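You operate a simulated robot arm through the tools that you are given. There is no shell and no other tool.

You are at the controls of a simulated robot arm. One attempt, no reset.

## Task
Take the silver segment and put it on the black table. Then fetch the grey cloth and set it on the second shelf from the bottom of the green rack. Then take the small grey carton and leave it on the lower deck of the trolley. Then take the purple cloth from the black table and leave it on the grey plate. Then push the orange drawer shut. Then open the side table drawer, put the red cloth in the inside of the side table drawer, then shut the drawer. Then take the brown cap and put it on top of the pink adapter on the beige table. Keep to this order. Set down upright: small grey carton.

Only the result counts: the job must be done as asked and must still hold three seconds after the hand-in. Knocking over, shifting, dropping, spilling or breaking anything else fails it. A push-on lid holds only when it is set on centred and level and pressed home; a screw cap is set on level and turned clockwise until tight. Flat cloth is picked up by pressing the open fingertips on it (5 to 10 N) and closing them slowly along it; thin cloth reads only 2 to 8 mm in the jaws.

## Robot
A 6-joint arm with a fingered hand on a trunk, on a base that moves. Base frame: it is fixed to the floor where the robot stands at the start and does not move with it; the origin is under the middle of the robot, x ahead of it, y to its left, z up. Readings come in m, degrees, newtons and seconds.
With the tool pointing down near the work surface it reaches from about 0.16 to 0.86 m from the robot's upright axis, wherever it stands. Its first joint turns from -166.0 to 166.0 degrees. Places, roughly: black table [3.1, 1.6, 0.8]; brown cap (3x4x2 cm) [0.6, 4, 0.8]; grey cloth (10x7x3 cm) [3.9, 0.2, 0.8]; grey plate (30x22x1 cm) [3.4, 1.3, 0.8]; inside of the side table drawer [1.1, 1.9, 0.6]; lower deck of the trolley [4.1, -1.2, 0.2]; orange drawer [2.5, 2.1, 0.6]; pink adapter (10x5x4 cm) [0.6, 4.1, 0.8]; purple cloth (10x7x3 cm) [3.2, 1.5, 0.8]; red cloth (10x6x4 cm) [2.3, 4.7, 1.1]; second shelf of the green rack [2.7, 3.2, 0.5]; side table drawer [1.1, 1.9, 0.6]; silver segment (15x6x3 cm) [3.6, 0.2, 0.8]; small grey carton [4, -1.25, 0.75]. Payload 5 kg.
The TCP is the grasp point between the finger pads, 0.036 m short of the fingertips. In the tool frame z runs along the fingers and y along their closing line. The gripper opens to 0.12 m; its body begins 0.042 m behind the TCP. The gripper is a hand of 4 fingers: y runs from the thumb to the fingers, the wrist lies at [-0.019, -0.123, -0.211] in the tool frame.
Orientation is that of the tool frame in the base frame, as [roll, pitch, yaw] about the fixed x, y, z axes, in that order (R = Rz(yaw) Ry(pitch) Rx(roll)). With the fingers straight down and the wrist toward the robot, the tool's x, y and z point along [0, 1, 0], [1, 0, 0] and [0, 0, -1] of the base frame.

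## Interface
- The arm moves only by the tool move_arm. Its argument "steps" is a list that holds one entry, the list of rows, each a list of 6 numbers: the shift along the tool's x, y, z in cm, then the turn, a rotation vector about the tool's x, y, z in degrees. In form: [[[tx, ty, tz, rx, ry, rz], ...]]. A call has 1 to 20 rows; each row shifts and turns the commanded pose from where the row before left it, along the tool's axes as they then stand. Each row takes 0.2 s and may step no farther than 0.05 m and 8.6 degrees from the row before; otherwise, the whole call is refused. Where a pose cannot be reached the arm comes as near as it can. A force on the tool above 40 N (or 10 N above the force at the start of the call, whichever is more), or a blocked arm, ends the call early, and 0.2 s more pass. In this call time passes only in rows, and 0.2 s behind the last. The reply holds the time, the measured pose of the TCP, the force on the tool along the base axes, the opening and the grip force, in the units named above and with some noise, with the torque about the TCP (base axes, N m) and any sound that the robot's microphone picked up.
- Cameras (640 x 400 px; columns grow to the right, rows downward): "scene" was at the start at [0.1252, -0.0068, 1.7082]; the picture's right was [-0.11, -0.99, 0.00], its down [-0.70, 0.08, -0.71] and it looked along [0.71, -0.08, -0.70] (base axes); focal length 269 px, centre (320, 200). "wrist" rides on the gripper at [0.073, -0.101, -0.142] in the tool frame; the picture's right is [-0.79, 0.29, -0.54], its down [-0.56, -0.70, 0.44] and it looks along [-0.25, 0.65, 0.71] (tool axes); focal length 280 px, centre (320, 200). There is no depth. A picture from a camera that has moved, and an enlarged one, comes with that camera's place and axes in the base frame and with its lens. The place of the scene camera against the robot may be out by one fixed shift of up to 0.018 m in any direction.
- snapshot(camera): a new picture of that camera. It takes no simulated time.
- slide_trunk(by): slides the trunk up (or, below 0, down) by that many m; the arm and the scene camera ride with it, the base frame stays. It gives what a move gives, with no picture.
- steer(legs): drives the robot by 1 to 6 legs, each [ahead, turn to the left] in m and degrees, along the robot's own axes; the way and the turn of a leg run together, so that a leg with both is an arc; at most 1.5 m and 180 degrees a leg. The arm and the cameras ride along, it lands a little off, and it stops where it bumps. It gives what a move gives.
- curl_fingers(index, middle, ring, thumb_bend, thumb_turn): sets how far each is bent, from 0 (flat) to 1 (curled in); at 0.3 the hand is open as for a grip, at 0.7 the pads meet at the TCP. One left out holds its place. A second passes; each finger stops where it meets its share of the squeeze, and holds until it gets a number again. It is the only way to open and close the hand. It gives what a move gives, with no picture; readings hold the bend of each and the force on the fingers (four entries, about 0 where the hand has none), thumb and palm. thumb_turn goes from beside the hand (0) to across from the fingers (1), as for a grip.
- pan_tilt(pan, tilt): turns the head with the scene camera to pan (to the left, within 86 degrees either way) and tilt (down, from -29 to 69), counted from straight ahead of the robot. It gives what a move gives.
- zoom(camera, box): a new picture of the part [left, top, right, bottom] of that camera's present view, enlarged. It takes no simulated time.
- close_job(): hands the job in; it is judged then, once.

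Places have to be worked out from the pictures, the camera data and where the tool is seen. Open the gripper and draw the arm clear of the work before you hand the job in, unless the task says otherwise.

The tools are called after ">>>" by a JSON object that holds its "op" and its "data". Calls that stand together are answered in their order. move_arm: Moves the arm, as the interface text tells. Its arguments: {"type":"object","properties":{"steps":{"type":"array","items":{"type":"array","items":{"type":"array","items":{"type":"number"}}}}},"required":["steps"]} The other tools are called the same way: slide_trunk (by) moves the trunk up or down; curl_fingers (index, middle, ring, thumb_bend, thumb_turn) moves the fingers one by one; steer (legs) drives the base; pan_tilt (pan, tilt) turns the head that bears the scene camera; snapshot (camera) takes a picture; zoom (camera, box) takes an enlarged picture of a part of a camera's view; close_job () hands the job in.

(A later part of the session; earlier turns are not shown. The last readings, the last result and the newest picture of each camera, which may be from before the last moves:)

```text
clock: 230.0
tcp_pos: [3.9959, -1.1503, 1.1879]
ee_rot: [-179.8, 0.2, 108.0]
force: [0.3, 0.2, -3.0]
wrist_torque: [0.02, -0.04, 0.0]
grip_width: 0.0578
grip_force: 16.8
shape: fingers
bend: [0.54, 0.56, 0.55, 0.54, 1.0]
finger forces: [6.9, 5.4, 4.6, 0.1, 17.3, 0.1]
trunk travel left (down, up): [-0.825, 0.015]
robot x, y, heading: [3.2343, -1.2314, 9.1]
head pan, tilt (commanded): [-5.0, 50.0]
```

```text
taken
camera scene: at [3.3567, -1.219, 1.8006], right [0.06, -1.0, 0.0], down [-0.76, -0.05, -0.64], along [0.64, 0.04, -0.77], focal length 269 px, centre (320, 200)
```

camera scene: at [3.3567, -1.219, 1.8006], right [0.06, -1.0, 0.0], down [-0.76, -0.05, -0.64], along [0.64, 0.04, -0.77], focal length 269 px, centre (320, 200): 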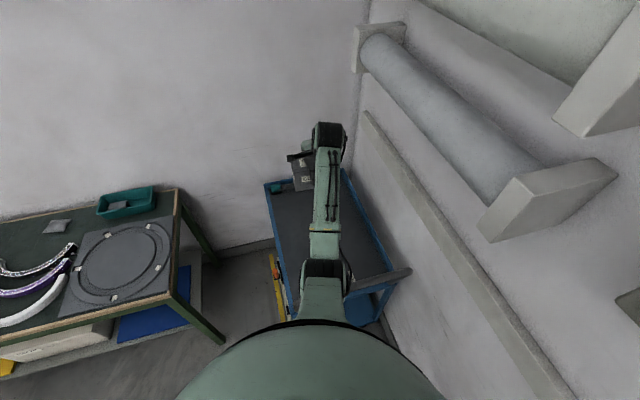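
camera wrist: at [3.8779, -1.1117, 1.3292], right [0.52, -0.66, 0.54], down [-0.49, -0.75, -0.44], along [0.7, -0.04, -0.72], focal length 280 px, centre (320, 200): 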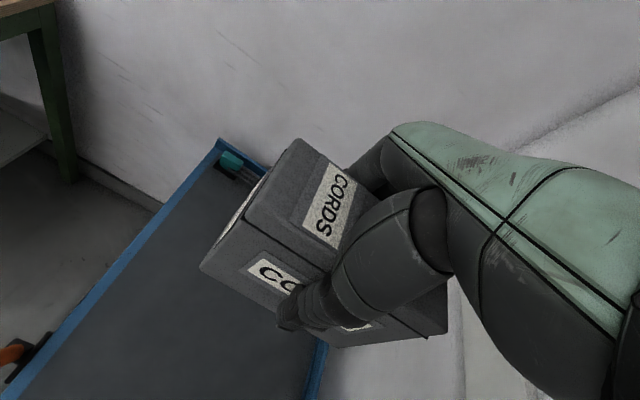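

The carton hangs level, well above the handle. I retract the arm, then back the base up so that I can lower everything in front of the trolley's west end.

>>> {"op": "move_arm", "data": {"steps": [[[0, -4, 0, 0, 0, 0], [0, -4, 0, 0, 0, 0], [0, -4, 0, 0, 0, 0], [0, -4, 0, 0, 0, 0], [0, -4, 0, 0, 0, 0], [0, -4, 0, 0, 0, 0], [0, -4, 0, 0, 0, 0]]]}}

>>> {"op": "steer", "data": {"legs": [[-0.3, 0]]}}

>>> {"op": "pan_tilt", "data": {"pan": 0, "tilt": 45}}

>>> {"op": "snapshot", "data": {"camera": "scene"}}

>>> {"op": "snapshot", "data": {"camera": "wrist"}}

```text
clock: 231.6
tcp_pos: [3.7281, -1.2383, 1.1895]
ee_rot: [-179.9, 0.2, 108.1]
force: [-0.4, -0.2, -2.3]
wrist_torque: [-0.03, -0.01, 0.02]
grip_width: 0.0579
grip_force: 16.6
shape: fingers
bend: [0.54, 0.56, 0.56, 0.54, 1.0]
finger forces: [7.0, 5.1, 4.5, 0.0, 17.0, 0.0]
trunk travel left (down, up): [-0.825, 0.015]
robot x, y, heading: [3.2345, -1.2282, 8.6]
head pan, tilt (commanded): [-5.0, 50.0]
```

```text
clock: 233.8
tcp_pos: [3.4328, -1.2829, 1.1888]
ee_rot: [-179.8, 0.1, 108.1]
force: [-0.2, -0.6, -2.3]
wrist_torque: [0.05, -0.03, 0.01]
grip_width: 0.0579
grip_force: 16.3
shape: fingers
bend: [0.54, 0.56, 0.56, 0.54, 1.0]
finger forces: [7.2, 5.1, 4.5, 0.1, 16.9, 0.1]
trunk travel left (down, up): [-0.825, 0.015]
robot x, y, heading: [2.9356, -1.278, 8.9]
head pan, tilt (commanded): [-5.0, 50.0]
```

```text
clock: 234.5
tcp_pos: [3.4339, -1.2832, 1.1888]
ee_rot: [-179.8, 0.1, 108.1]
force: [-0.3, 0.3, -1.9]
wrist_torque: [0.01, 0.04, 0.0]
grip_width: 0.0581
grip_force: 17.2
shape: fingers
bend: [0.54, 0.56, 0.56, 0.54, 1.0]
finger forces: [7.0, 5.2, 4.5, 0.0, 16.9, 0.0]
trunk travel left (down, up): [-0.825, 0.015]
robot x, y, heading: [2.9355, -1.2769, 8.7]
head pan, tilt (commanded): [0.0, 45.0]
```

```text
taken
camera scene: at [3.0613, -1.2576, 1.8076], right [0.15, -0.99, 0.0], down [-0.7, -0.11, -0.71], along [0.7, 0.11, -0.71], focal length 269 px, centre (320, 200)
```

scene: 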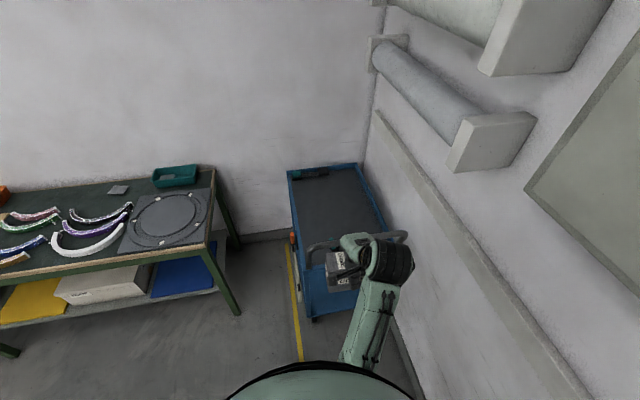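

```text
taken
camera wrist: at [3.3138, -1.244, 1.3313], right [0.52, -0.66, 0.54], down [-0.49, -0.75, -0.44], along [0.7, -0.04, -0.72], focal length 280 px, centre (320, 200)
```

wrist: 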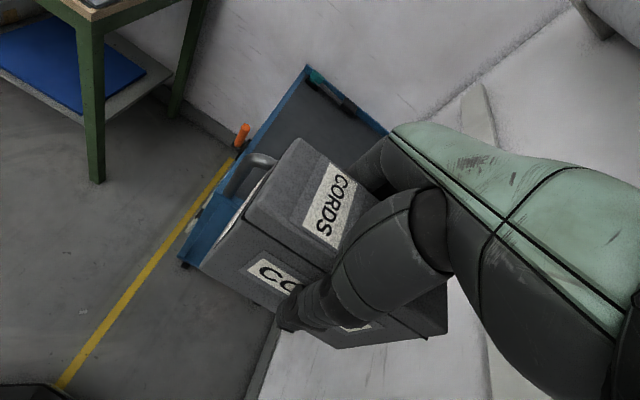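

The hand with the carton is about 17 cm clear of the handle. I lower the trunk in two steps to bring the hand to lower-deck working height.

>>> {"op": "slide_trunk", "data": {"by": -0.4}}

>>> {"op": "slide_trunk", "data": {"by": -0.25}}

>>> {"op": "pan_tilt", "data": {"pan": -5, "tilt": 35}}

>>> {"op": "snapshot", "data": {"camera": "scene"}}

>>> {"op": "snapshot", "data": {"camera": "wrist"}}

```text
clock: 238.3
tcp_pos: [3.4319, -1.2837, 0.7887]
ee_rot: [-179.8, 0.1, 108.1]
force: [0.3, 0.0, -2.1]
wrist_torque: [0.0, -0.03, 0.0]
grip_width: 0.0579
grip_force: 17.0
shape: fingers
bend: [0.54, 0.56, 0.56, 0.54, 1.0]
finger forces: [7.1, 5.0, 4.6, 0.0, 17.0, 0.0]
trunk travel left (down, up): [-0.425, 0.415]
robot x, y, heading: [2.9401, -1.2773, 9.1]
head pan, tilt (commanded): [0.0, 45.0]
```

```text
clock: 240.9
tcp_pos: [3.4321, -1.2834, 0.5391]
ee_rot: [-179.8, 0.2, 108.1]
force: [-0.1, 0.4, -1.5]
wrist_torque: [-0.01, -0.04, -0.01]
grip_width: 0.0578
grip_force: 16.6
shape: fingers
bend: [0.54, 0.56, 0.56, 0.54, 1.0]
finger forces: [7.2, 5.1, 4.5, 0.1, 16.9, 0.0]
trunk travel left (down, up): [-0.175, 0.665]
robot x, y, heading: [2.939, -1.2753, 8.5]
head pan, tilt (commanded): [0.0, 45.0]
```

```text
clock: 241.6
tcp_pos: [3.4326, -1.2828, 0.5383]
ee_rot: [-179.8, 0.0, 108.0]
force: [0.3, 0.2, -2.3]
wrist_torque: [-0.01, 0.03, 0.0]
grip_width: 0.0579
grip_force: 16.9
shape: fingers
bend: [0.54, 0.56, 0.56, 0.54, 1.0]
finger forces: [7.2, 5.1, 4.5, 0.1, 16.9, 0.0]
trunk travel left (down, up): [-0.175, 0.665]
robot x, y, heading: [2.9403, -1.2771, 8.3]
head pan, tilt (commanded): [-5.0, 35.0]
```

```text
taken
camera scene: at [3.0694, -1.264, 1.1723], right [0.06, -1.0, 0.0], down [-0.57, -0.04, -0.82], along [0.82, 0.05, -0.57], focal length 269 px, centre (320, 200)
```

scene: 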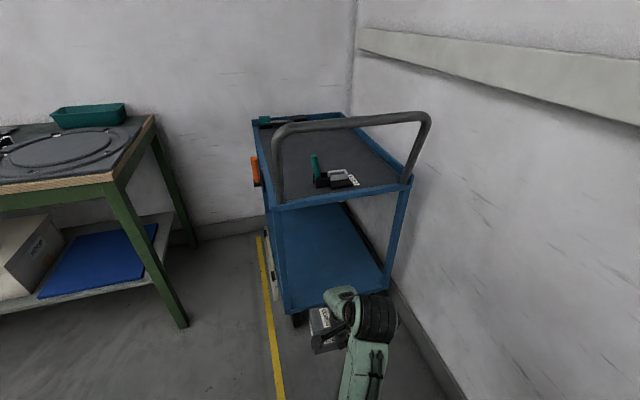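

```text
taken
camera wrist: at [3.3142, -1.2439, 0.6812], right [0.52, -0.66, 0.54], down [-0.49, -0.75, -0.44], along [0.7, -0.04, -0.72], focal length 280 px, centre (320, 200)
```

wrist: 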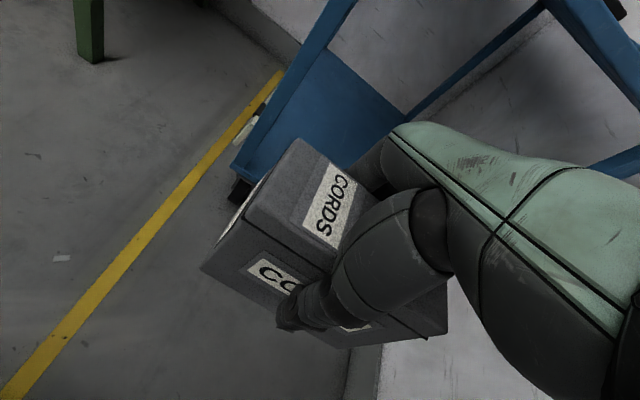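

The lower deck's west edge is at about U 3.11 between posts L -2.265 and -2.663 (rotated coordinates), deck top about z 0.2. I lower the hand to about 0.34 and shift right to line up with the middle of the opening.

>>> {"op": "move_arm", "data": {"steps": [[[-2, 0, 4, 0, 0, 0], [-2, 0, 4, 0, 0, 0], [-2, 0, 4, 0, 0, 0], [-2, 0, 4, 0, 0, 0], [0, 0, 4, 0, 0, 0]]]}}

>>> {"op": "snapshot", "data": {"camera": "scene"}}

```text
clock: 242.8
tcp_pos: [3.4592, -1.3593, 0.3375]
ee_rot: [-179.8, 0.2, 108.1]
force: [-0.6, -0.6, -1.9]
wrist_torque: [0.02, 0.02, -0.03]
grip_width: 0.0578
grip_force: 16.7
shape: fingers
bend: [0.54, 0.56, 0.56, 0.54, 1.0]
finger forces: [7.0, 4.9, 4.2, 0.0, 16.4, 0.0]
trunk travel left (down, up): [-0.175, 0.665]
robot x, y, heading: [2.9388, -1.2776, 8.8]
head pan, tilt (commanded): [-5.0, 35.0]
```

```text
taken
camera scene: at [3.0695, -1.2641, 1.1724], right [0.06, -1.0, 0.0], down [-0.57, -0.04, -0.82], along [0.82, 0.05, -0.57], focal length 269 px, centre (320, 200)
```

scene: 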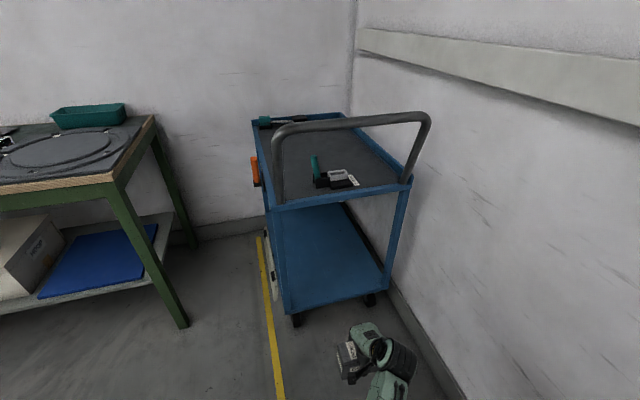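

I zoom on the trolley's lower deck to check its rim before driving in.

>>> {"op": "zoom", "data": {"camera": "scene", "box": [240, 190, 440, 330]}}

```text
2.86 times, centred on (340, 260) of scene
camera zoom: at [3.0695, -1.2641, 1.1724], right [0.06, -1.0, 0.0], down [-0.57, -0.04, -0.82], along [0.82, 0.05, -0.57], focal length 769 px, centre (263, 29)
```

zoom: 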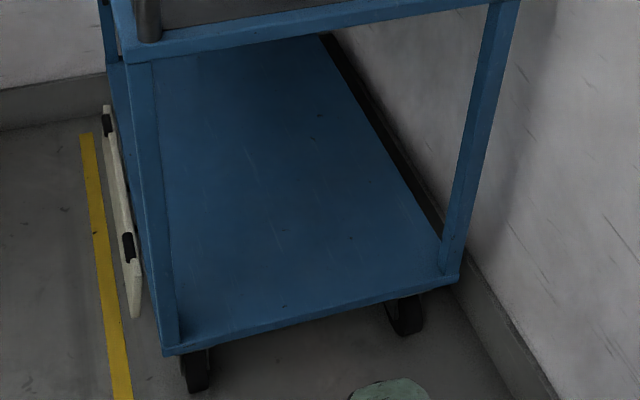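

The lower deck is flat with no rim, centred at L about -2.46. I drive forward 0.25 m so the carton comes up to the opening.

>>> {"op": "steer", "data": {"legs": [[0.25, 0]]}}

>>> {"op": "snapshot", "data": {"camera": "scene"}}

>>> {"op": "snapshot", "data": {"camera": "wrist"}}

```text
clock: 244.8
tcp_pos: [3.7034, -1.3245, 0.3387]
ee_rot: [-179.9, 0.1, 108.0]
force: [-0.4, 0.0, -2.3]
wrist_torque: [0.0, 0.02, -0.01]
grip_width: 0.0577
grip_force: 16.0
shape: fingers
bend: [0.54, 0.56, 0.56, 0.54, 1.0]
finger forces: [7.0, 5.0, 4.4, 0.0, 16.4, 0.0]
trunk travel left (down, up): [-0.175, 0.665]
robot x, y, heading: [3.1845, -1.2395, 8.6]
head pan, tilt (commanded): [-5.0, 35.0]
```

```text
taken
camera scene: at [3.3161, -1.2269, 1.1723], right [0.06, -1.0, 0.0], down [-0.57, -0.04, -0.82], along [0.82, 0.05, -0.57], focal length 269 px, centre (320, 200)
```

scene: 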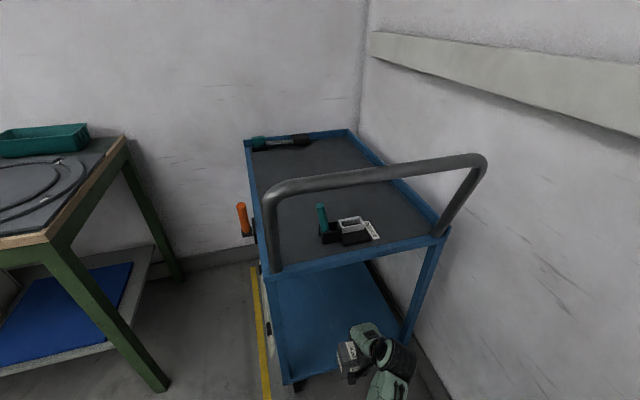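

```text
taken
camera wrist: at [3.5859, -1.2842, 0.4816], right [0.52, -0.66, 0.54], down [-0.49, -0.75, -0.44], along [0.7, -0.04, -0.72], focal length 280 px, centre (320, 200)
```

wrist: 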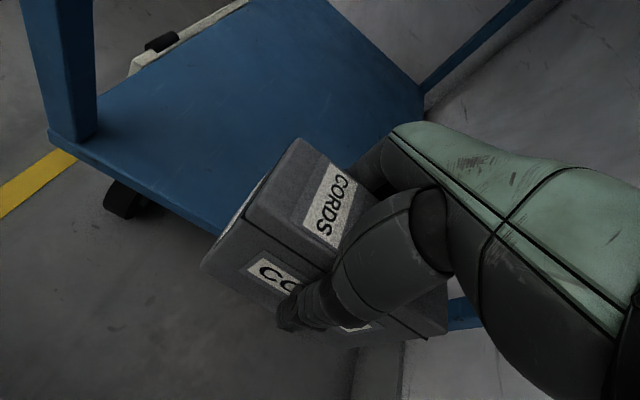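

The hand is right in line with the opening. I extend 22 cm inward over the lower deck.

>>> {"op": "move_arm", "data": {"steps": [[[0, 4.4, 0, 0, 0, 0], [0, 4.4, 0, 0, 0, 0], [0, 4.4, 0, 0, 0, 0], [0, 4.4, 0, 0, 0, 0], [0, 4.4, 0, 0, 0, 0]]]}}

>>> {"op": "snapshot", "data": {"camera": "scene"}}

>>> {"op": "snapshot", "data": {"camera": "wrist"}}

```text
clock: 245.9
tcp_pos: [3.9149, -1.255, 0.3376]
ee_rot: [-179.8, 0.0, 108.0]
force: [-0.3, -0.3, -0.9]
wrist_torque: [0.01, -0.05, 0.01]
grip_width: 0.0579
grip_force: 16.3
shape: fingers
bend: [0.54, 0.56, 0.56, 0.54, 1.0]
finger forces: [7.2, 4.8, 4.2, 0.1, 16.4, 0.0]
trunk travel left (down, up): [-0.175, 0.665]
robot x, y, heading: [3.1817, -1.2429, 8.5]
head pan, tilt (commanded): [-5.0, 35.0]
```

```text
taken
camera scene: at [3.316, -1.2269, 1.1723], right [0.06, -1.0, 0.0], down [-0.57, -0.04, -0.82], along [0.82, 0.05, -0.57], focal length 269 px, centre (320, 200)
```

scene: 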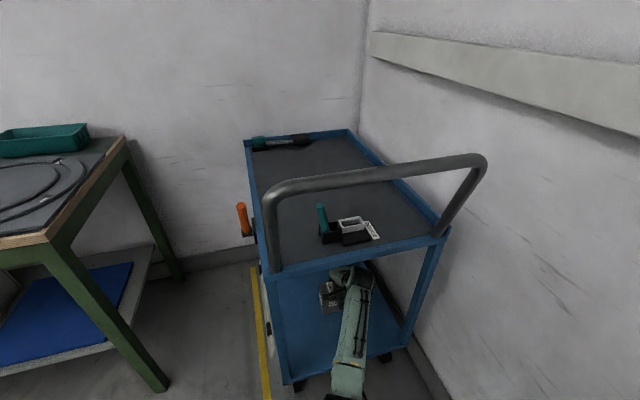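

```text
taken
camera wrist: at [3.797, -1.2159, 0.4809], right [0.52, -0.66, 0.54], down [-0.5, -0.75, -0.44], along [0.7, -0.04, -0.72], focal length 280 px, centre (320, 200)
```

wrist: 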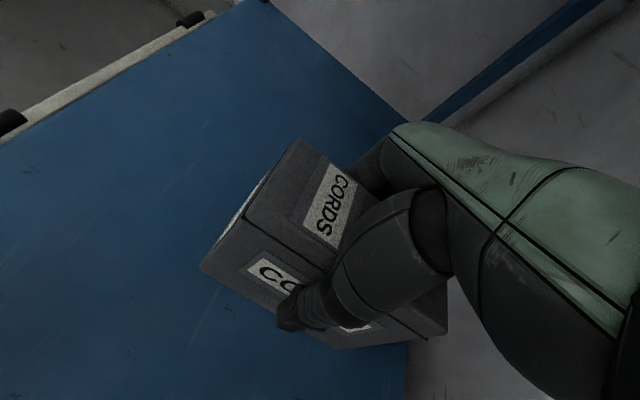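

The carton hovers over the deck's middle with margins on all sides. I lower it gently.

>>> {"op": "move_arm", "data": {"steps": [[[0, 0, 2.5, 0, 0, 0], [0, 0, 2, 0, 0, 0], [0, 0, 1, 0, 0, 0]]]}}

>>> {"op": "move_arm", "data": {"steps": [[[0, 0, 0.5, 0, 0, 0], [0, 0, 0.5, 0, 0, 0]]]}}

```text
clock: 246.8
tcp_pos: [3.9143, -1.2555, 0.283]
ee_rot: [-179.7, 0.1, 108.0]
force: [0.3, -0.4, -2.7]
wrist_torque: [0.0, -0.02, 0.0]
grip_width: 0.0577
grip_force: 16.0
shape: fingers
bend: [0.54, 0.56, 0.56, 0.54, 1.0]
finger forces: [7.3, 4.7, 4.2, 0.1, 16.4, 0.1]
trunk travel left (down, up): [-0.175, 0.665]
robot x, y, heading: [3.186, -1.2386, 8.4]
head pan, tilt (commanded): [-5.0, 35.0]
```

```text
clock: 247.3
tcp_pos: [3.9136, -1.2558, 0.2727]
ee_rot: [-179.8, 0.1, 108.0]
force: [0.2, -0.4, -0.8]
wrist_torque: [0.04, 0.01, -0.03]
grip_width: 0.0578
grip_force: 16.0
shape: fingers
bend: [0.54, 0.56, 0.56, 0.54, 1.0]
finger forces: [7.3, 4.7, 4.2, 0.0, 16.3, 0.1]
trunk travel left (down, up): [-0.175, 0.665]
robot x, y, heading: [3.1859, -1.2369, 8.7]
head pan, tilt (commanded): [-5.0, 35.0]
```

No contact yet; I continue in 3 mm steps.

>>> {"op": "move_arm", "data": {"steps": [[[0, 0, 0.3, 0, 0, 0], [0, 0, 0.3, 0, 0, 0]]]}}

>>> {"op": "snapshot", "data": {"camera": "wrist"}}

```text
clock: 247.9
tcp_pos: [3.9133, -1.256, 0.2693]
ee_rot: [-179.9, 0.1, 108.0]
force: [-2.0, 1.2, 4.7]
wrist_torque: [-0.13, -0.13, -0.01]
grip_width: 0.0577
grip_force: 17.1
shape: fingers
bend: [0.54, 0.56, 0.56, 0.54, 1.0]
finger forces: [6.8, 4.9, 4.4, 0.1, 17.9, 0.0]
trunk travel left (down, up): [-0.175, 0.665]
robot x, y, heading: [3.183, -1.2357, 8.4]
head pan, tilt (commanded): [-5.0, 35.0]
```

```text
taken
camera wrist: at [3.795, -1.2165, 0.4112], right [0.52, -0.66, 0.54], down [-0.49, -0.75, -0.44], along [0.7, -0.04, -0.71], focal length 280 px, centre (320, 200)
```

wrist: 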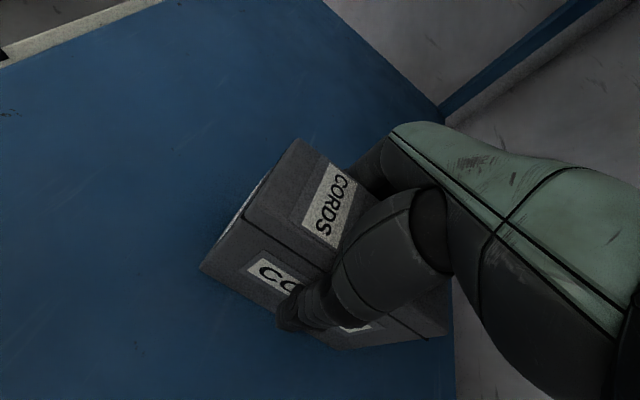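

Contact felt (net about 7 N). I press a hair more and open the fingers.

>>> {"op": "move_arm", "data": {"steps": [[[0, 0, 0.15, 0, 0, 0]]]}}

>>> {"op": "curl_fingers", "data": {"index": 0.48, "middle": 0.48, "ring": 0.48, "thumb_bend": 0.48}}

>>> {"op": "curl_fingers", "data": {"index": 0.38, "middle": 0.38, "ring": 0.38, "thumb_bend": 0.38}}

>>> {"op": "snapshot", "data": {"camera": "wrist"}}

```text
clock: 248.3
tcp_pos: [3.9139, -1.2559, 0.2691]
ee_rot: [-180.0, 0.1, 108.2]
force: [-3.0, 1.7, 13.6]
wrist_torque: [-0.15, -0.23, -0.01]
grip_width: 0.0581
grip_force: 17.6
shape: fingers
bend: [0.55, 0.56, 0.56, 0.54, 1.0]
finger forces: [6.4, 5.0, 4.2, 0.1, 19.8, 0.1]
trunk travel left (down, up): [-0.175, 0.665]
robot x, y, heading: [3.1826, -1.2386, 8.8]
head pan, tilt (commanded): [-5.0, 35.0]
```

```text
clock: 249.3
tcp_pos: [3.9124, -1.2553, 0.2653]
ee_rot: [-179.7, 0.1, 107.9]
force: [-0.2, 0.4, -1.1]
wrist_torque: [-0.02, -0.06, -0.02]
grip_width: 0.0711
grip_force: 1.8
shape: fingers
bend: [0.48, 0.48, 0.48, 0.48, 1.0]
finger forces: [1.1, 0.1, 0.1, 0.1, 1.8, 0.1]
trunk travel left (down, up): [-0.175, 0.665]
robot x, y, heading: [3.1866, -1.2362, 8.7]
head pan, tilt (commanded): [-5.0, 35.0]
```

```text
clock: 250.3
tcp_pos: [3.9133, -1.2558, 0.2667]
ee_rot: [-179.9, 0.0, 108.0]
force: [-0.3, -0.2, 0.1]
wrist_torque: [0.01, 0.0, -0.02]
grip_width: 0.0996
grip_force: 0.0
shape: fingers
bend: [0.38, 0.38, 0.38, 0.38, 0.99]
finger forces: [0.1, 0.0, 0.0, 0.0, 0.1, 0.0]
trunk travel left (down, up): [-0.175, 0.665]
robot x, y, heading: [3.1837, -1.2385, 8.4]
head pan, tilt (commanded): [-5.0, 35.0]
```

```text
taken
camera wrist: at [3.7949, -1.2164, 0.4086], right [0.52, -0.66, 0.54], down [-0.49, -0.75, -0.44], along [0.7, -0.04, -0.72], focal length 280 px, centre (320, 200)
```

wrist: 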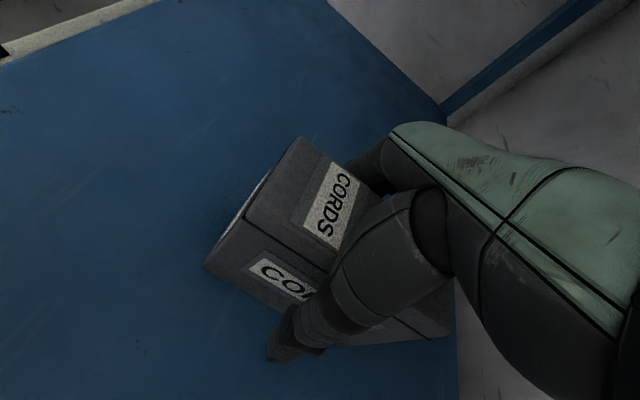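

The carton stands free and upright on the lower deck. I rise 8.5 cm (still under the top deck) and draw straight out.

>>> {"op": "move_arm", "data": {"steps": [[[0, 0, -2, 0, 0, 0], [0, 0, -3, 0, 0, 0], [0, 0, -3.5, 0, 0, 0]]]}}

>>> {"op": "snapshot", "data": {"camera": "wrist"}}

>>> {"op": "move_arm", "data": {"steps": [[[0, -4, 0, 0, 0, 0], [0, -4, 0, 0, 0, 0], [0, -4, 0, 0, 0, 0], [0, -4, 0, 0, 0, 0], [0, -4, 0, 0, 0, 0], [0, -4, 0, 0, 0, 0]]]}}

>>> {"op": "snapshot", "data": {"camera": "scene"}}

>>> {"op": "snapshot", "data": {"camera": "wrist"}}

```text
clock: 251.2
tcp_pos: [3.9134, -1.2552, 0.3507]
ee_rot: [-179.7, 0.0, 108.0]
force: [-0.3, 0.6, 0.6]
wrist_torque: [0.0, 0.02, -0.01]
grip_width: 0.0997
grip_force: 0.1
shape: fingers
bend: [0.38, 0.38, 0.38, 0.38, 0.99]
finger forces: [0.1, 0.0, 0.0, 0.0, 0.0, 0.0]
trunk travel left (down, up): [-0.175, 0.665]
robot x, y, heading: [3.1881, -1.2394, 8.7]
head pan, tilt (commanded): [-5.0, 35.0]
```

```text
taken
camera wrist: at [3.7948, -1.2166, 0.4941], right [0.52, -0.66, 0.54], down [-0.5, -0.75, -0.44], along [0.7, -0.04, -0.72], focal length 280 px, centre (320, 200)
```

wrist: 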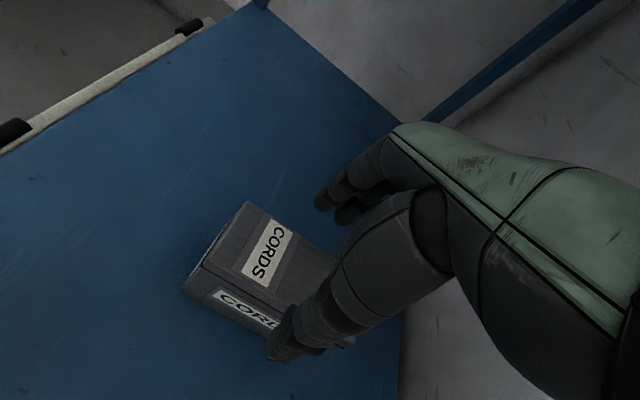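

```text
clock: 252.6
tcp_pos: [3.684, -1.3298, 0.352]
ee_rot: [-179.8, 0.1, 108.1]
force: [0.5, 0.4, -0.9]
wrist_torque: [0.02, -0.03, -0.01]
grip_width: 0.0999
grip_force: 0.1
shape: fingers
bend: [0.38, 0.38, 0.38, 0.38, 0.99]
finger forces: [0.0, 0.1, 0.0, 0.1, 0.0, 0.0]
trunk travel left (down, up): [-0.175, 0.665]
robot x, y, heading: [3.1843, -1.2383, 8.3]
head pan, tilt (commanded): [-5.0, 35.0]
```

```text
taken
camera scene: at [3.3155, -1.2269, 1.1724], right [0.06, -1.0, 0.0], down [-0.57, -0.04, -0.82], along [0.82, 0.05, -0.57], focal length 269 px, centre (320, 200)
```

scene: 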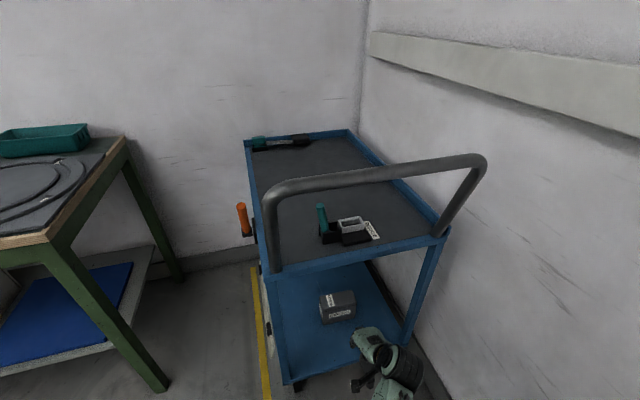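

```text
taken
camera wrist: at [3.5658, -1.2906, 0.4947], right [0.52, -0.66, 0.54], down [-0.49, -0.75, -0.44], along [0.7, -0.04, -0.72], focal length 280 px, centre (320, 200)
```

wrist: 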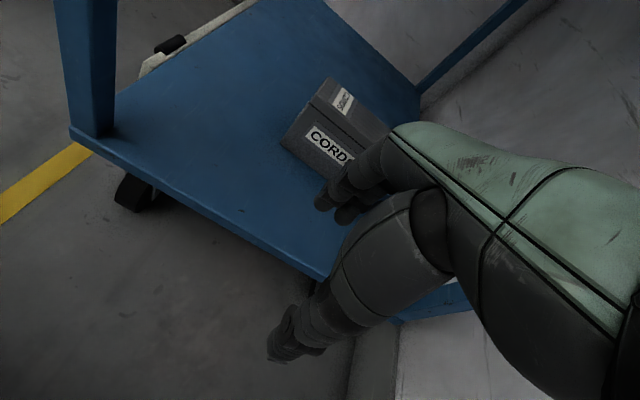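

The carton stands upright on the lower deck. I back away, raise the trunk again, and drive to the black table in front of the purple cloth and grey plate.

>>> {"op": "steer", "data": {"legs": [[-0.3, 0]]}}

>>> {"op": "slide_trunk", "data": {"by": 0.4}}

>>> {"op": "slide_trunk", "data": {"by": 0.15}}

>>> {"op": "move_arm", "data": {"steps": [[[4, 0, -3, 0, 0, 0], [4, 0, -3, 0, 0, 0], [4, 0, -3, 0, 0, 0], [4, 0, -3, 0, 0, 0], [0, 0, -4, 0, 0, 0], [0, 0, -4, 0, 0, 0]]]}}

```text
clock: 254.8
tcp_pos: [3.385, -1.3763, 0.3519]
ee_rot: [-179.8, 0.1, 107.8]
force: [0.3, 0.2, 1.0]
wrist_torque: [-0.01, 0.0, 0.01]
grip_width: 0.0998
grip_force: 0.0
shape: fingers
bend: [0.38, 0.38, 0.38, 0.38, 0.99]
finger forces: [0.0, 0.0, 0.1, 0.0, 0.0, 0.0]
trunk travel left (down, up): [-0.175, 0.665]
robot x, y, heading: [2.8839, -1.2812, 8.5]
head pan, tilt (commanded): [-5.0, 35.0]
```

```text
clock: 258.6
tcp_pos: [3.3856, -1.3753, 0.7518]
ee_rot: [-179.9, 0.1, 107.7]
force: [0.6, -0.1, 0.0]
wrist_torque: [-0.01, 0.0, -0.04]
grip_width: 0.0998
grip_force: 0.1
shape: fingers
bend: [0.38, 0.38, 0.38, 0.38, 0.99]
finger forces: [0.1, 0.0, 0.0, 0.0, 0.1, 0.0]
trunk travel left (down, up): [-0.575, 0.265]
robot x, y, heading: [2.8826, -1.2831, 8.7]
head pan, tilt (commanded): [-5.0, 35.0]
```

```text
clock: 260.3
tcp_pos: [3.3856, -1.3759, 0.9015]
ee_rot: [-179.8, 0.1, 107.8]
force: [-0.6, 0.1, -0.2]
wrist_torque: [-0.02, 0.01, 0.06]
grip_width: 0.0997
grip_force: 0.0
shape: fingers
bend: [0.38, 0.38, 0.38, 0.38, 0.99]
finger forces: [0.0, 0.0, 0.0, 0.0, 0.1, 0.1]
trunk travel left (down, up): [-0.725, 0.115]
robot x, y, heading: [2.8864, -1.2847, 8.5]
head pan, tilt (commanded): [-5.0, 35.0]
```

```text
clock: 261.7
tcp_pos: [3.3385, -1.2216, 1.101]
ee_rot: [-179.5, 0.0, 107.8]
force: [-0.1, -0.3, 0.1]
wrist_torque: [-0.02, 0.05, -0.01]
grip_width: 0.0999
grip_force: 0.0
shape: fingers
bend: [0.38, 0.38, 0.38, 0.38, 0.99]
finger forces: [0.0, 0.0, 0.1, 0.1, 0.1, 0.0]
trunk travel left (down, up): [-0.725, 0.115]
robot x, y, heading: [2.8875, -1.2821, 8.6]
head pan, tilt (commanded): [-5.0, 35.0]
```

Arm is back in carry position. Now I drive to the staging point before the black table.

>>> {"op": "move_arm", "data": {"steps": [[[0, 0, 0, -0.4, 0, 4.5], [0, 0, 0, 0, 0, 4.6]]]}}

>>> {"op": "steer", "data": {"legs": [[0, 80.4], [0.915, 0], [0, 24.5], [1.5, 0], [0.084, 0], [0, -94.3]]}}

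>>> {"op": "pan_tilt", "data": {"pan": 0, "tilt": 50}}

>>> {"op": "snapshot", "data": {"camera": "scene"}}

```text
clock: 262.3
tcp_pos: [3.3447, -1.222, 1.0987]
ee_rot: [179.8, 0.1, 98.7]
force: [0.3, 0.7, -0.2]
wrist_torque: [-0.02, 0.04, 0.0]
grip_width: 0.1
grip_force: 0.1
shape: fingers
bend: [0.38, 0.38, 0.38, 0.38, 0.99]
finger forces: [0.0, 0.0, 0.0, 0.0, 0.0, 0.0]
out of reach, approached as far as the arm can: row 1, 2
trunk travel left (down, up): [-0.725, 0.115]
robot x, y, heading: [2.8835, -1.2818, 8.1]
head pan, tilt (commanded): [-5.0, 35.0]
```

```text
clock: 286.3
tcp_pos: [2.725, 1.2125, 1.099]
ee_rot: [179.8, 0.1, 108.7]
force: [0.5, -0.9, -0.4]
wrist_torque: [0.0, -0.01, -0.01]
grip_width: 0.0999
grip_force: 0.0
shape: fingers
bend: [0.38, 0.38, 0.38, 0.38, 0.99]
finger forces: [0.0, 0.1, 0.1, 0.1, 0.0, 0.0]
trunk travel left (down, up): [-0.725, 0.115]
robot x, y, heading: [2.2815, 1.0659, 18.6]
head pan, tilt (commanded): [-5.0, 35.0]
```

```text
clock: 287.1
tcp_pos: [2.7247, 1.2123, 1.0984]
ee_rot: [179.8, 0.2, 108.7]
force: [0.8, -0.5, -0.4]
wrist_torque: [0.0, 0.01, 0.02]
grip_width: 0.0998
grip_force: 0.0
shape: fingers
bend: [0.38, 0.38, 0.38, 0.38, 0.99]
finger forces: [0.0, 0.0, 0.0, 0.0, 0.0, 0.1]
trunk travel left (down, up): [-0.725, 0.115]
robot x, y, heading: [2.2822, 1.076, 18.5]
head pan, tilt (commanded): [0.0, 50.0]
```

```text
taken
camera scene: at [2.3983, 1.1089, 1.7007], right [0.32, -0.95, 0.0], down [-0.73, -0.24, -0.64], along [0.61, 0.2, -0.77], focal length 269 px, centre (320, 200)
```

scene: 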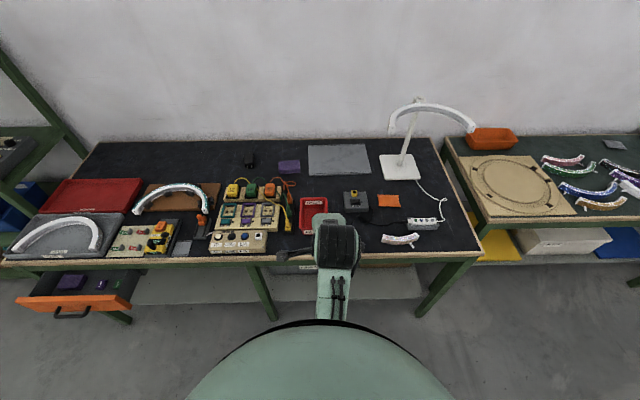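

The purple cloth is at about (3.24, 1.54) and the plate's near edge about 0.42 m behind the table edge. I drive 0.24 m forward, then lower the trunk 0.1 m to gain horizontal reach.

>>> {"op": "steer", "data": {"legs": [[0.24, 0]]}}

>>> {"op": "slide_trunk", "data": {"by": -0.1}}

>>> {"op": "snapshot", "data": {"camera": "scene"}}

>>> {"op": "zoom", "data": {"camera": "scene", "box": [200, 80, 440, 230]}}

```text
clock: 289.0
tcp_pos: [2.9529, 1.2899, 1.0978]
ee_rot: [179.7, 0.1, 108.8]
force: [0.5, 0.1, 0.4]
wrist_torque: [-0.02, -0.02, -0.01]
grip_width: 0.0996
grip_force: 0.1
shape: fingers
bend: [0.38, 0.38, 0.38, 0.38, 0.99]
finger forces: [0.0, 0.0, 0.0, 0.0, 0.1, 0.1]
trunk travel left (down, up): [-0.725, 0.115]
robot x, y, heading: [2.5059, 1.1475, 18.3]
head pan, tilt (commanded): [0.0, 50.0]
```

```text
clock: 290.3
tcp_pos: [2.9525, 1.2893, 0.9983]
ee_rot: [179.9, 0.1, 108.7]
force: [-0.7, 0.0, -0.4]
wrist_torque: [-0.01, 0.0, 0.03]
grip_width: 0.0999
grip_force: 0.0
shape: fingers
bend: [0.38, 0.38, 0.38, 0.38, 0.99]
finger forces: [0.0, 0.1, 0.0, 0.1, 0.0, 0.1]
trunk travel left (down, up): [-0.625, 0.215]
robot x, y, heading: [2.5143, 1.1456, 18.7]
head pan, tilt (commanded): [0.0, 50.0]
```

```text
taken
camera scene: at [2.6266, 1.1851, 1.6007], right [0.32, -0.95, 0.0], down [-0.73, -0.24, -0.64], along [0.61, 0.2, -0.77], focal length 269 px, centre (320, 200)
```

scene: 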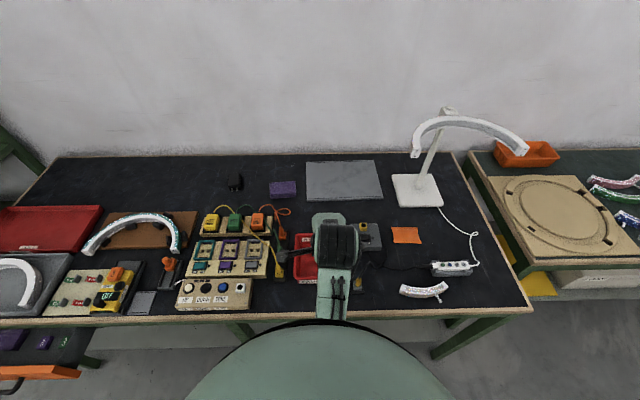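

```text
2.67 times, centred on (320, 155) of scene
camera zoom: at [2.6266, 1.1851, 1.6007], right [0.32, -0.95, 0.0], down [-0.73, -0.24, -0.64], along [0.61, 0.2, -0.77], focal length 717 px, centre (320, 320)
```

zoom: 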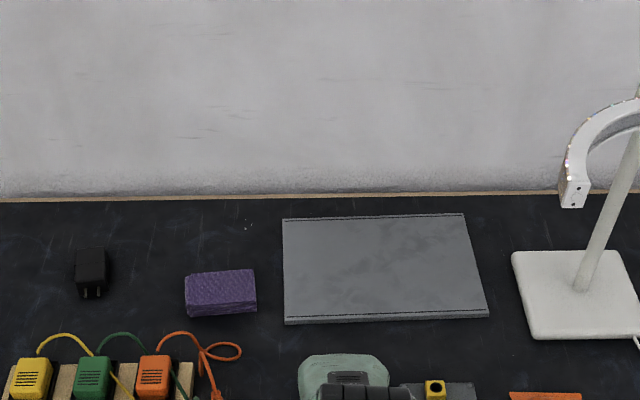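

Cloth centre at about (3.246, 1.553), 10 cm wide by 7 cm deep; plate begins right of it. I reach over the cloth at a safe height, then lower the trunk slightly.

>>> {"op": "move_arm", "data": {"steps": [[[1.73, 4.03, 0, 0, 0, 0], [1.73, 4.03, 0, 0, 0, 0], [1.73, 4.03, 0, 0, 0, 0], [1.73, 4.03, 0, 0, 0, 0], [1.73, 4.03, 0, 0, 0, 0], [1.73, 4.03, 0, 0, 0, 0], [1.73, 4.03, 0, 0, 0, 0], [1.73, 4.03, 0, 0, 0, 0], [1.73, 4.03, 0, 0, 0, 0]]]}}

>>> {"op": "slide_trunk", "data": {"by": -0.06}}

>>> {"op": "snapshot", "data": {"camera": "wrist"}}

>>> {"op": "snapshot", "data": {"camera": "scene"}}

```text
clock: 292.3
tcp_pos: [3.2484, 1.5552, 0.9973]
ee_rot: [180.0, 0.1, 108.8]
force: [0.1, 0.6, -0.9]
wrist_torque: [0.01, -0.03, -0.01]
grip_width: 0.0999
grip_force: 0.1
shape: fingers
bend: [0.38, 0.38, 0.38, 0.38, 0.99]
finger forces: [0.1, 0.0, 0.0, 0.0, 0.0, 0.0]
trunk travel left (down, up): [-0.625, 0.215]
robot x, y, heading: [2.512, 1.1507, 18.6]
head pan, tilt (commanded): [0.0, 50.0]
```

```text
clock: 293.3
tcp_pos: [3.2474, 1.554, 0.9377]
ee_rot: [179.8, 0.1, 108.8]
force: [-0.2, 0.3, -0.7]
wrist_torque: [0.04, 0.04, 0.01]
grip_width: 0.1001
grip_force: 0.0
shape: fingers
bend: [0.38, 0.38, 0.38, 0.38, 0.99]
finger forces: [0.0, 0.0, 0.0, 0.0, 0.0, 0.0]
trunk travel left (down, up): [-0.565, 0.275]
robot x, y, heading: [2.5106, 1.1479, 18.6]
head pan, tilt (commanded): [0.0, 50.0]
```

```text
taken
camera wrist: at [3.1275, 1.591, 1.0802], right [0.53, -0.65, 0.54], down [-0.48, -0.76, -0.44], along [0.7, -0.03, -0.71], focal length 280 px, centre (320, 200)
```

wrist: 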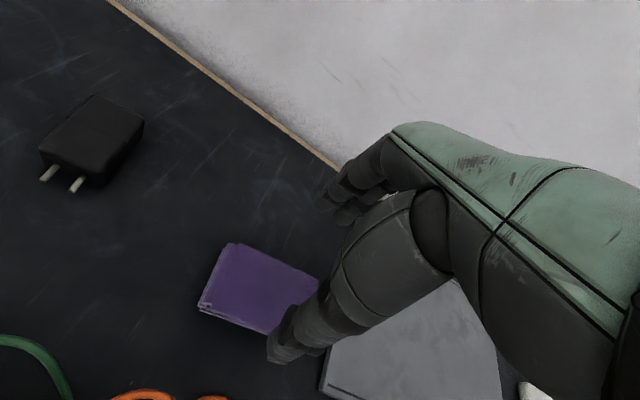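

```text
taken
camera scene: at [2.6269, 1.1854, 1.5406], right [0.32, -0.95, 0.0], down [-0.73, -0.24, -0.64], along [0.61, 0.2, -0.77], focal length 269 px, centre (320, 200)
```

scene: 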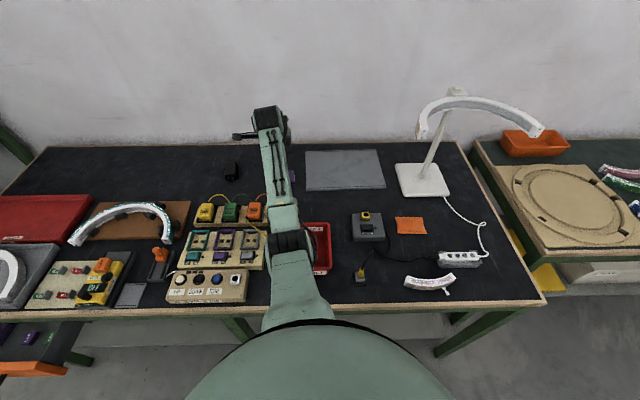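

Cloth centre matches the TCP within half a centimetre; it is turned about 7° more. I narrow the opening slightly (an orange cable lies in front), align and descend.

>>> {"op": "curl_fingers", "data": {"index": 0.41, "middle": 0.41, "ring": 0.41, "thumb_bend": 0.42}}

>>> {"op": "move_arm", "data": {"steps": [[[-0.4, -0.3, 2, 0, 0, -6.5], [0, 0, 2.5, 0, 0, 0], [0, 0, 2, 0, 0, 0]]]}}

>>> {"op": "snapshot", "data": {"camera": "wrist"}}

```text
clock: 294.3
tcp_pos: [3.2466, 1.5534, 0.9386]
ee_rot: [179.8, 0.1, 108.8]
force: [0.6, 0.8, 0.3]
wrist_torque: [-0.02, -0.01, 0.0]
grip_width: 0.0904
grip_force: 0.1
shape: fingers
bend: [0.41, 0.41, 0.41, 0.42, 0.99]
finger forces: [0.1, 0.0, 0.0, 0.1, 0.0, 0.0]
trunk travel left (down, up): [-0.565, 0.275]
robot x, y, heading: [2.5154, 1.1486, 18.6]
head pan, tilt (commanded): [0.0, 50.0]
```

```text
clock: 295.1
tcp_pos: [3.246, 1.5489, 0.8721]
ee_rot: [179.8, 0.2, 115.3]
force: [-0.2, 0.8, 0.4]
wrist_torque: [0.0, -0.02, -0.04]
grip_width: 0.0903
grip_force: 0.1
shape: fingers
bend: [0.41, 0.41, 0.41, 0.42, 0.99]
finger forces: [0.0, 0.0, 0.0, 0.1, 0.0, 0.1]
trunk travel left (down, up): [-0.565, 0.275]
robot x, y, heading: [2.5098, 1.148, 18.6]
head pan, tilt (commanded): [0.0, 50.0]
```

```text
taken
camera wrist: at [3.1234, 1.5722, 1.0145], right [0.6, -0.59, 0.54], down [-0.39, -0.81, -0.44], along [0.7, 0.05, -0.71], focal length 280 px, centre (320, 200)
```

wrist: 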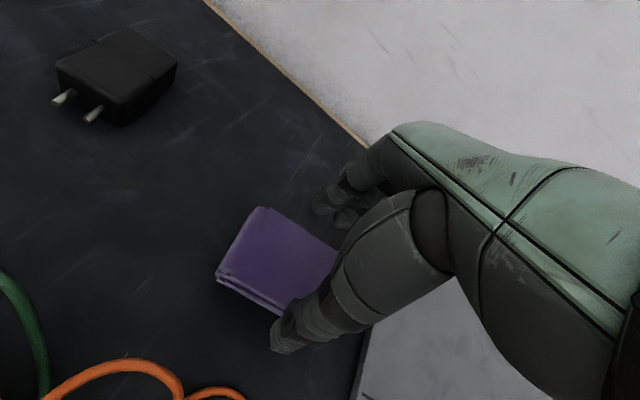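

The hand straddles the cloth, clear of the cable. I go down the last 2.4 cm and close on it.

>>> {"op": "move_arm", "data": {"steps": [[[0, 0, 1.4, 0, 0, 0], [0, 0, 1, 0, 0, 0]]]}}

>>> {"op": "curl_fingers", "data": {"index": 0.5, "middle": 0.5, "ring": 0.5, "thumb_bend": 0.5}}

>>> {"op": "curl_fingers", "data": {"index": 0.6, "middle": 0.6, "ring": 0.6, "thumb_bend": 0.6}}

>>> {"op": "snapshot", "data": {"camera": "wrist"}}

```text
clock: 295.7
tcp_pos: [3.2464, 1.5487, 0.8482]
ee_rot: [179.9, 0.1, 115.2]
force: [-0.1, -0.1, 0.6]
wrist_torque: [-0.02, 0.0, 0.02]
grip_width: 0.0899
grip_force: 0.1
shape: fingers
bend: [0.41, 0.41, 0.41, 0.42, 0.99]
finger forces: [0.0, 0.0, 0.1, 0.0, 0.0, 0.0]
trunk travel left (down, up): [-0.565, 0.275]
robot x, y, heading: [2.5138, 1.1484, 18.7]
head pan, tilt (commanded): [0.0, 50.0]
```

```text
clock: 296.7
tcp_pos: [3.246, 1.5489, 0.8493]
ee_rot: [179.8, 0.1, 115.3]
force: [0.0, 0.2, 0.4]
wrist_torque: [0.01, -0.01, -0.03]
grip_width: 0.0675
grip_force: 1.9
shape: fingers
bend: [0.49, 0.49, 0.49, 0.49, 1.0]
finger forces: [0.7, 0.7, 0.5, 0.0, 1.8, 0.0]
trunk travel left (down, up): [-0.565, 0.275]
robot x, y, heading: [2.5113, 1.1503, 18.5]
head pan, tilt (commanded): [0.0, 50.0]
```

```text
clock: 297.7
tcp_pos: [3.2453, 1.5498, 0.8479]
ee_rot: [179.9, 0.1, 115.3]
force: [0.9, 1.2, 0.7]
wrist_torque: [0.03, 0.01, 0.01]
grip_width: 0.0645
grip_force: 16.2
shape: fingers
bend: [0.53, 0.55, 0.56, 0.49, 0.99]
finger forces: [5.8, 5.9, 4.7, 0.1, 16.5, 0.1]
trunk travel left (down, up): [-0.565, 0.275]
robot x, y, heading: [2.5096, 1.1484, 18.5]
head pan, tilt (commanded): [0.0, 50.0]
```

```text
taken
camera wrist: at [3.1231, 1.5724, 0.9907], right [0.6, -0.59, 0.54], down [-0.39, -0.81, -0.44], along [0.7, 0.05, -0.71], focal length 280 px, centre (320, 200)
```

wrist: 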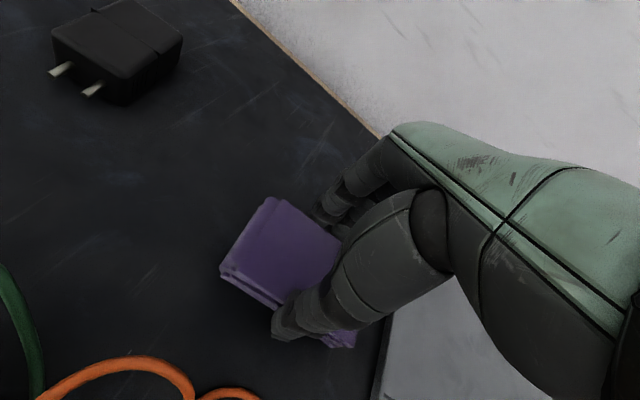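

The cloth is gripped at 6.4 cm with 16 N. I lift it and carry it right over the plate.

>>> {"op": "move_arm", "data": {"steps": [[[0, 0, -1.5, 0, 0, 0], [0, 0, -3, 0, 0, 0], [0, 0, -3, 0, 0, 0], [-4, 0, 0, 0, 0, 2], [-4, 0, 0, 0, 0, 2], [-4, 0, 0, 0, 0, 2], [-4, 0, 0, 0, 0, 0], [-4, 0, 0, 0, 0, 0]]]}}

>>> {"op": "snapshot", "data": {"camera": "wrist"}}

>>> {"op": "snapshot", "data": {"camera": "scene"}}

```text
clock: 299.5
tcp_pos: [3.3192, 1.3626, 0.9241]
ee_rot: [179.8, 0.0, 109.2]
force: [-0.1, 0.4, -0.5]
wrist_torque: [0.0, -0.01, 0.02]
grip_width: 0.0649
grip_force: 16.1
shape: fingers
bend: [0.53, 0.55, 0.56, 0.49, 0.99]
finger forces: [5.9, 5.7, 4.5, 0.0, 16.3, 0.0]
trunk travel left (down, up): [-0.565, 0.275]
robot x, y, heading: [2.5091, 1.1519, 18.4]
head pan, tilt (commanded): [0.0, 50.0]
```

```text
taken
camera wrist: at [3.2001, 1.3985, 1.0657], right [0.53, -0.65, 0.54], down [-0.47, -0.76, -0.45], along [0.7, -0.02, -0.71], focal length 280 px, centre (320, 200)
```

wrist: 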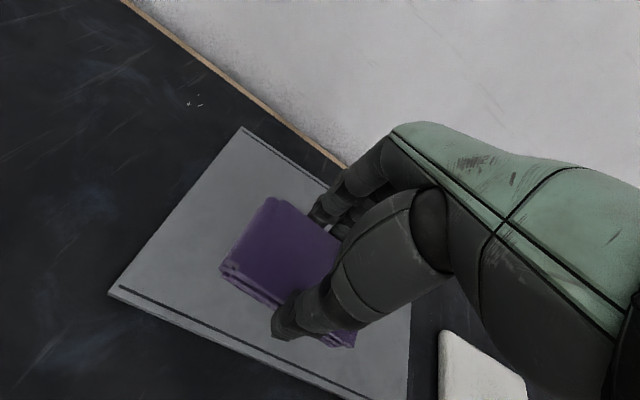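

```text
taken
camera scene: at [2.6275, 1.1837, 1.5406], right [0.32, -0.95, 0.0], down [-0.73, -0.24, -0.64], along [0.61, 0.2, -0.77], focal length 269 px, centre (320, 200)
```

scene: 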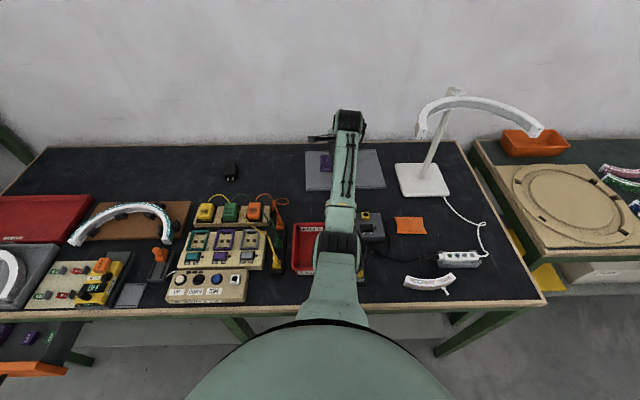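

I nudge 2 cm further onto the plate and lower the cloth.

>>> {"op": "move_arm", "data": {"steps": [[[0, 2, 0, 0, 0, 0], [0, 0, 2.5, 0, 0, 0], [0, 0, 2, 0, 0, 0], [0, 0, 1.2, 0, 0, 0]]]}}

>>> {"op": "move_arm", "data": {"steps": [[[0, 0, 0.5, 0, 0, 0], [0, 0, 0.4, 0, 0, 0]]]}}

```text
clock: 300.5
tcp_pos: [3.3402, 1.3679, 0.8666]
ee_rot: [179.8, 0.1, 109.2]
force: [0.0, -0.3, -0.1]
wrist_torque: [-0.01, -0.02, 0.0]
grip_width: 0.0646
grip_force: 16.1
shape: fingers
bend: [0.53, 0.55, 0.56, 0.49, 0.99]
finger forces: [6.0, 5.8, 4.5, 0.0, 16.2, 0.0]
trunk travel left (down, up): [-0.565, 0.275]
robot x, y, heading: [2.5131, 1.149, 18.5]
head pan, tilt (commanded): [0.0, 50.0]
```

```text
clock: 301.1
tcp_pos: [3.3385, 1.3701, 0.8574]
ee_rot: [179.8, 0.0, 109.2]
force: [-0.5, -0.3, -0.7]
wrist_torque: [0.01, 0.02, -0.01]
grip_width: 0.0647
grip_force: 16.6
shape: fingers
bend: [0.53, 0.55, 0.56, 0.49, 0.99]
finger forces: [5.9, 5.7, 4.5, 0.0, 16.1, 0.0]
trunk travel left (down, up): [-0.565, 0.275]
robot x, y, heading: [2.5097, 1.1467, 18.3]
head pan, tilt (commanded): [0.0, 50.0]
```

Not touching yet; a few more millimetres.

>>> {"op": "move_arm", "data": {"steps": [[[0, 0, 0.4, 0, 0, 0], [0, 0, 0.3, 0, 0, 0]]]}}

```text
clock: 301.7
tcp_pos: [3.3388, 1.3696, 0.8571]
ee_rot: [179.4, 0.1, 109.3]
force: [0.9, 0.3, 19.1]
wrist_torque: [-0.15, 0.02, 0.02]
grip_width: 0.0645
grip_force: 17.6
shape: fingers
bend: [0.54, 0.56, 0.56, 0.49, 0.99]
finger forces: [6.4, 6.5, 5.2, 0.0, 16.6, 0.1]
trunk travel left (down, up): [-0.565, 0.275]
robot x, y, heading: [2.5124, 1.1504, 18.7]
head pan, tilt (commanded): [0.0, 50.0]
```

Contact with the plate (19 N). I ease up slightly and release.

>>> {"op": "move_arm", "data": {"steps": [[[0, 0, -0.5, 0, 0, 0]]]}}

>>> {"op": "curl_fingers", "data": {"index": 0.45, "middle": 0.45, "ring": 0.45, "thumb_bend": 0.42}}

>>> {"op": "snapshot", "data": {"camera": "wrist"}}

```text
clock: 302.1
tcp_pos: [3.3367, 1.369, 0.8568]
ee_rot: [179.9, 0.1, 109.3]
force: [4.8, 1.0, 11.6]
wrist_torque: [-0.01, -0.32, 0.06]
grip_width: 0.0644
grip_force: 18.0
shape: fingers
bend: [0.54, 0.55, 0.56, 0.5, 0.99]
finger forces: [7.4, 7.4, 5.8, 0.0, 15.5, 0.1]
trunk travel left (down, up): [-0.565, 0.275]
robot x, y, heading: [2.5168, 1.149, 18.7]
head pan, tilt (commanded): [0.0, 50.0]
```

```text
clock: 303.1
tcp_pos: [3.3394, 1.3699, 0.8562]
ee_rot: [179.7, 0.1, 109.3]
force: [0.8, 0.1, -0.3]
wrist_torque: [-0.03, 0.01, -0.01]
grip_width: 0.0832
grip_force: 0.0
shape: fingers
bend: [0.45, 0.45, 0.45, 0.42, 0.99]
finger forces: [0.0, 0.0, 0.0, 0.0, 0.0, 0.0]
trunk travel left (down, up): [-0.565, 0.275]
robot x, y, heading: [2.5091, 1.142, 18.6]
head pan, tilt (commanded): [0.0, 50.0]
```

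```text
taken
camera wrist: at [3.2186, 1.4058, 0.9984], right [0.53, -0.65, 0.54], down [-0.48, -0.76, -0.44], along [0.7, -0.02, -0.71], focal length 280 px, centre (320, 200)
```

wrist: 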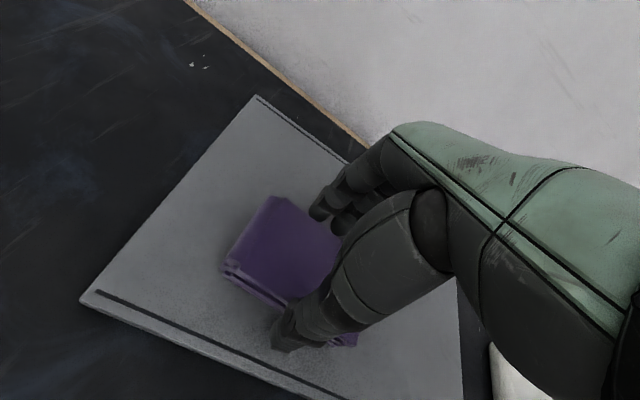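

The cloth is free on the plate. I rise straight up, then retract over the table.

>>> {"op": "move_arm", "data": {"steps": [[[0, 0, -1.5, 0, 0, 0], [0, 0, -2.5, 0, 0, 0], [0, 0, -4, 0, 0, 0], [0, 0, -4, 0, 0, 0], [0, -4, -2, 0, 0, 0], [0, -4, -1, 0, 0, 0], [0, -4, 0, 0, 0, 0], [0, -4, 0, 0, 0, 0], [0, -4, 0, 0, 0, 0], [0, -4, 0, 0, 0, 0], [0, -4, 0, 0, 0, 0], [0, -4, 0, 0, 0, 0], [0, -4, 0, 0, 0, 0]]]}}

>>> {"op": "snapshot", "data": {"camera": "scene"}}

```text
clock: 305.9
tcp_pos: [3.011, 1.2534, 0.9674]
ee_rot: [179.5, 0.1, 109.3]
force: [-0.2, -0.5, 0.0]
wrist_torque: [0.01, 0.0, -0.01]
grip_width: 0.0834
grip_force: 0.2
shape: fingers
bend: [0.45, 0.45, 0.45, 0.42, 0.99]
finger forces: [0.0, 0.1, 0.0, 0.0, 0.0, 0.0]
out of reach, approached as far as the arm can: row 11, 12, 13
trunk travel left (down, up): [-0.565, 0.275]
robot x, y, heading: [2.514, 1.1534, 18.5]
head pan, tilt (commanded): [0.0, 50.0]
```

```text
taken
camera scene: at [2.6253, 1.1848, 1.5408], right [0.32, -0.95, 0.0], down [-0.73, -0.24, -0.64], along [0.61, 0.2, -0.77], focal length 269 px, centre (320, 200)
```

scene: 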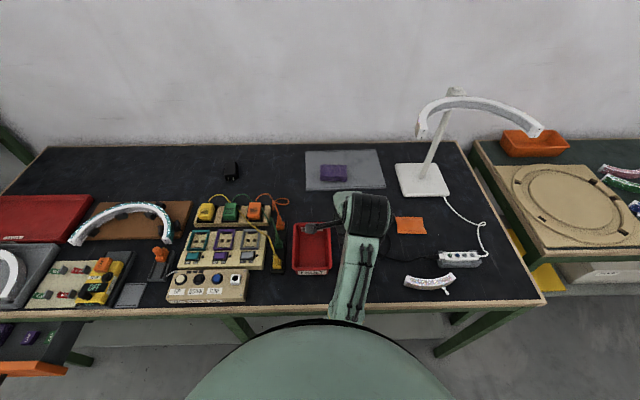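

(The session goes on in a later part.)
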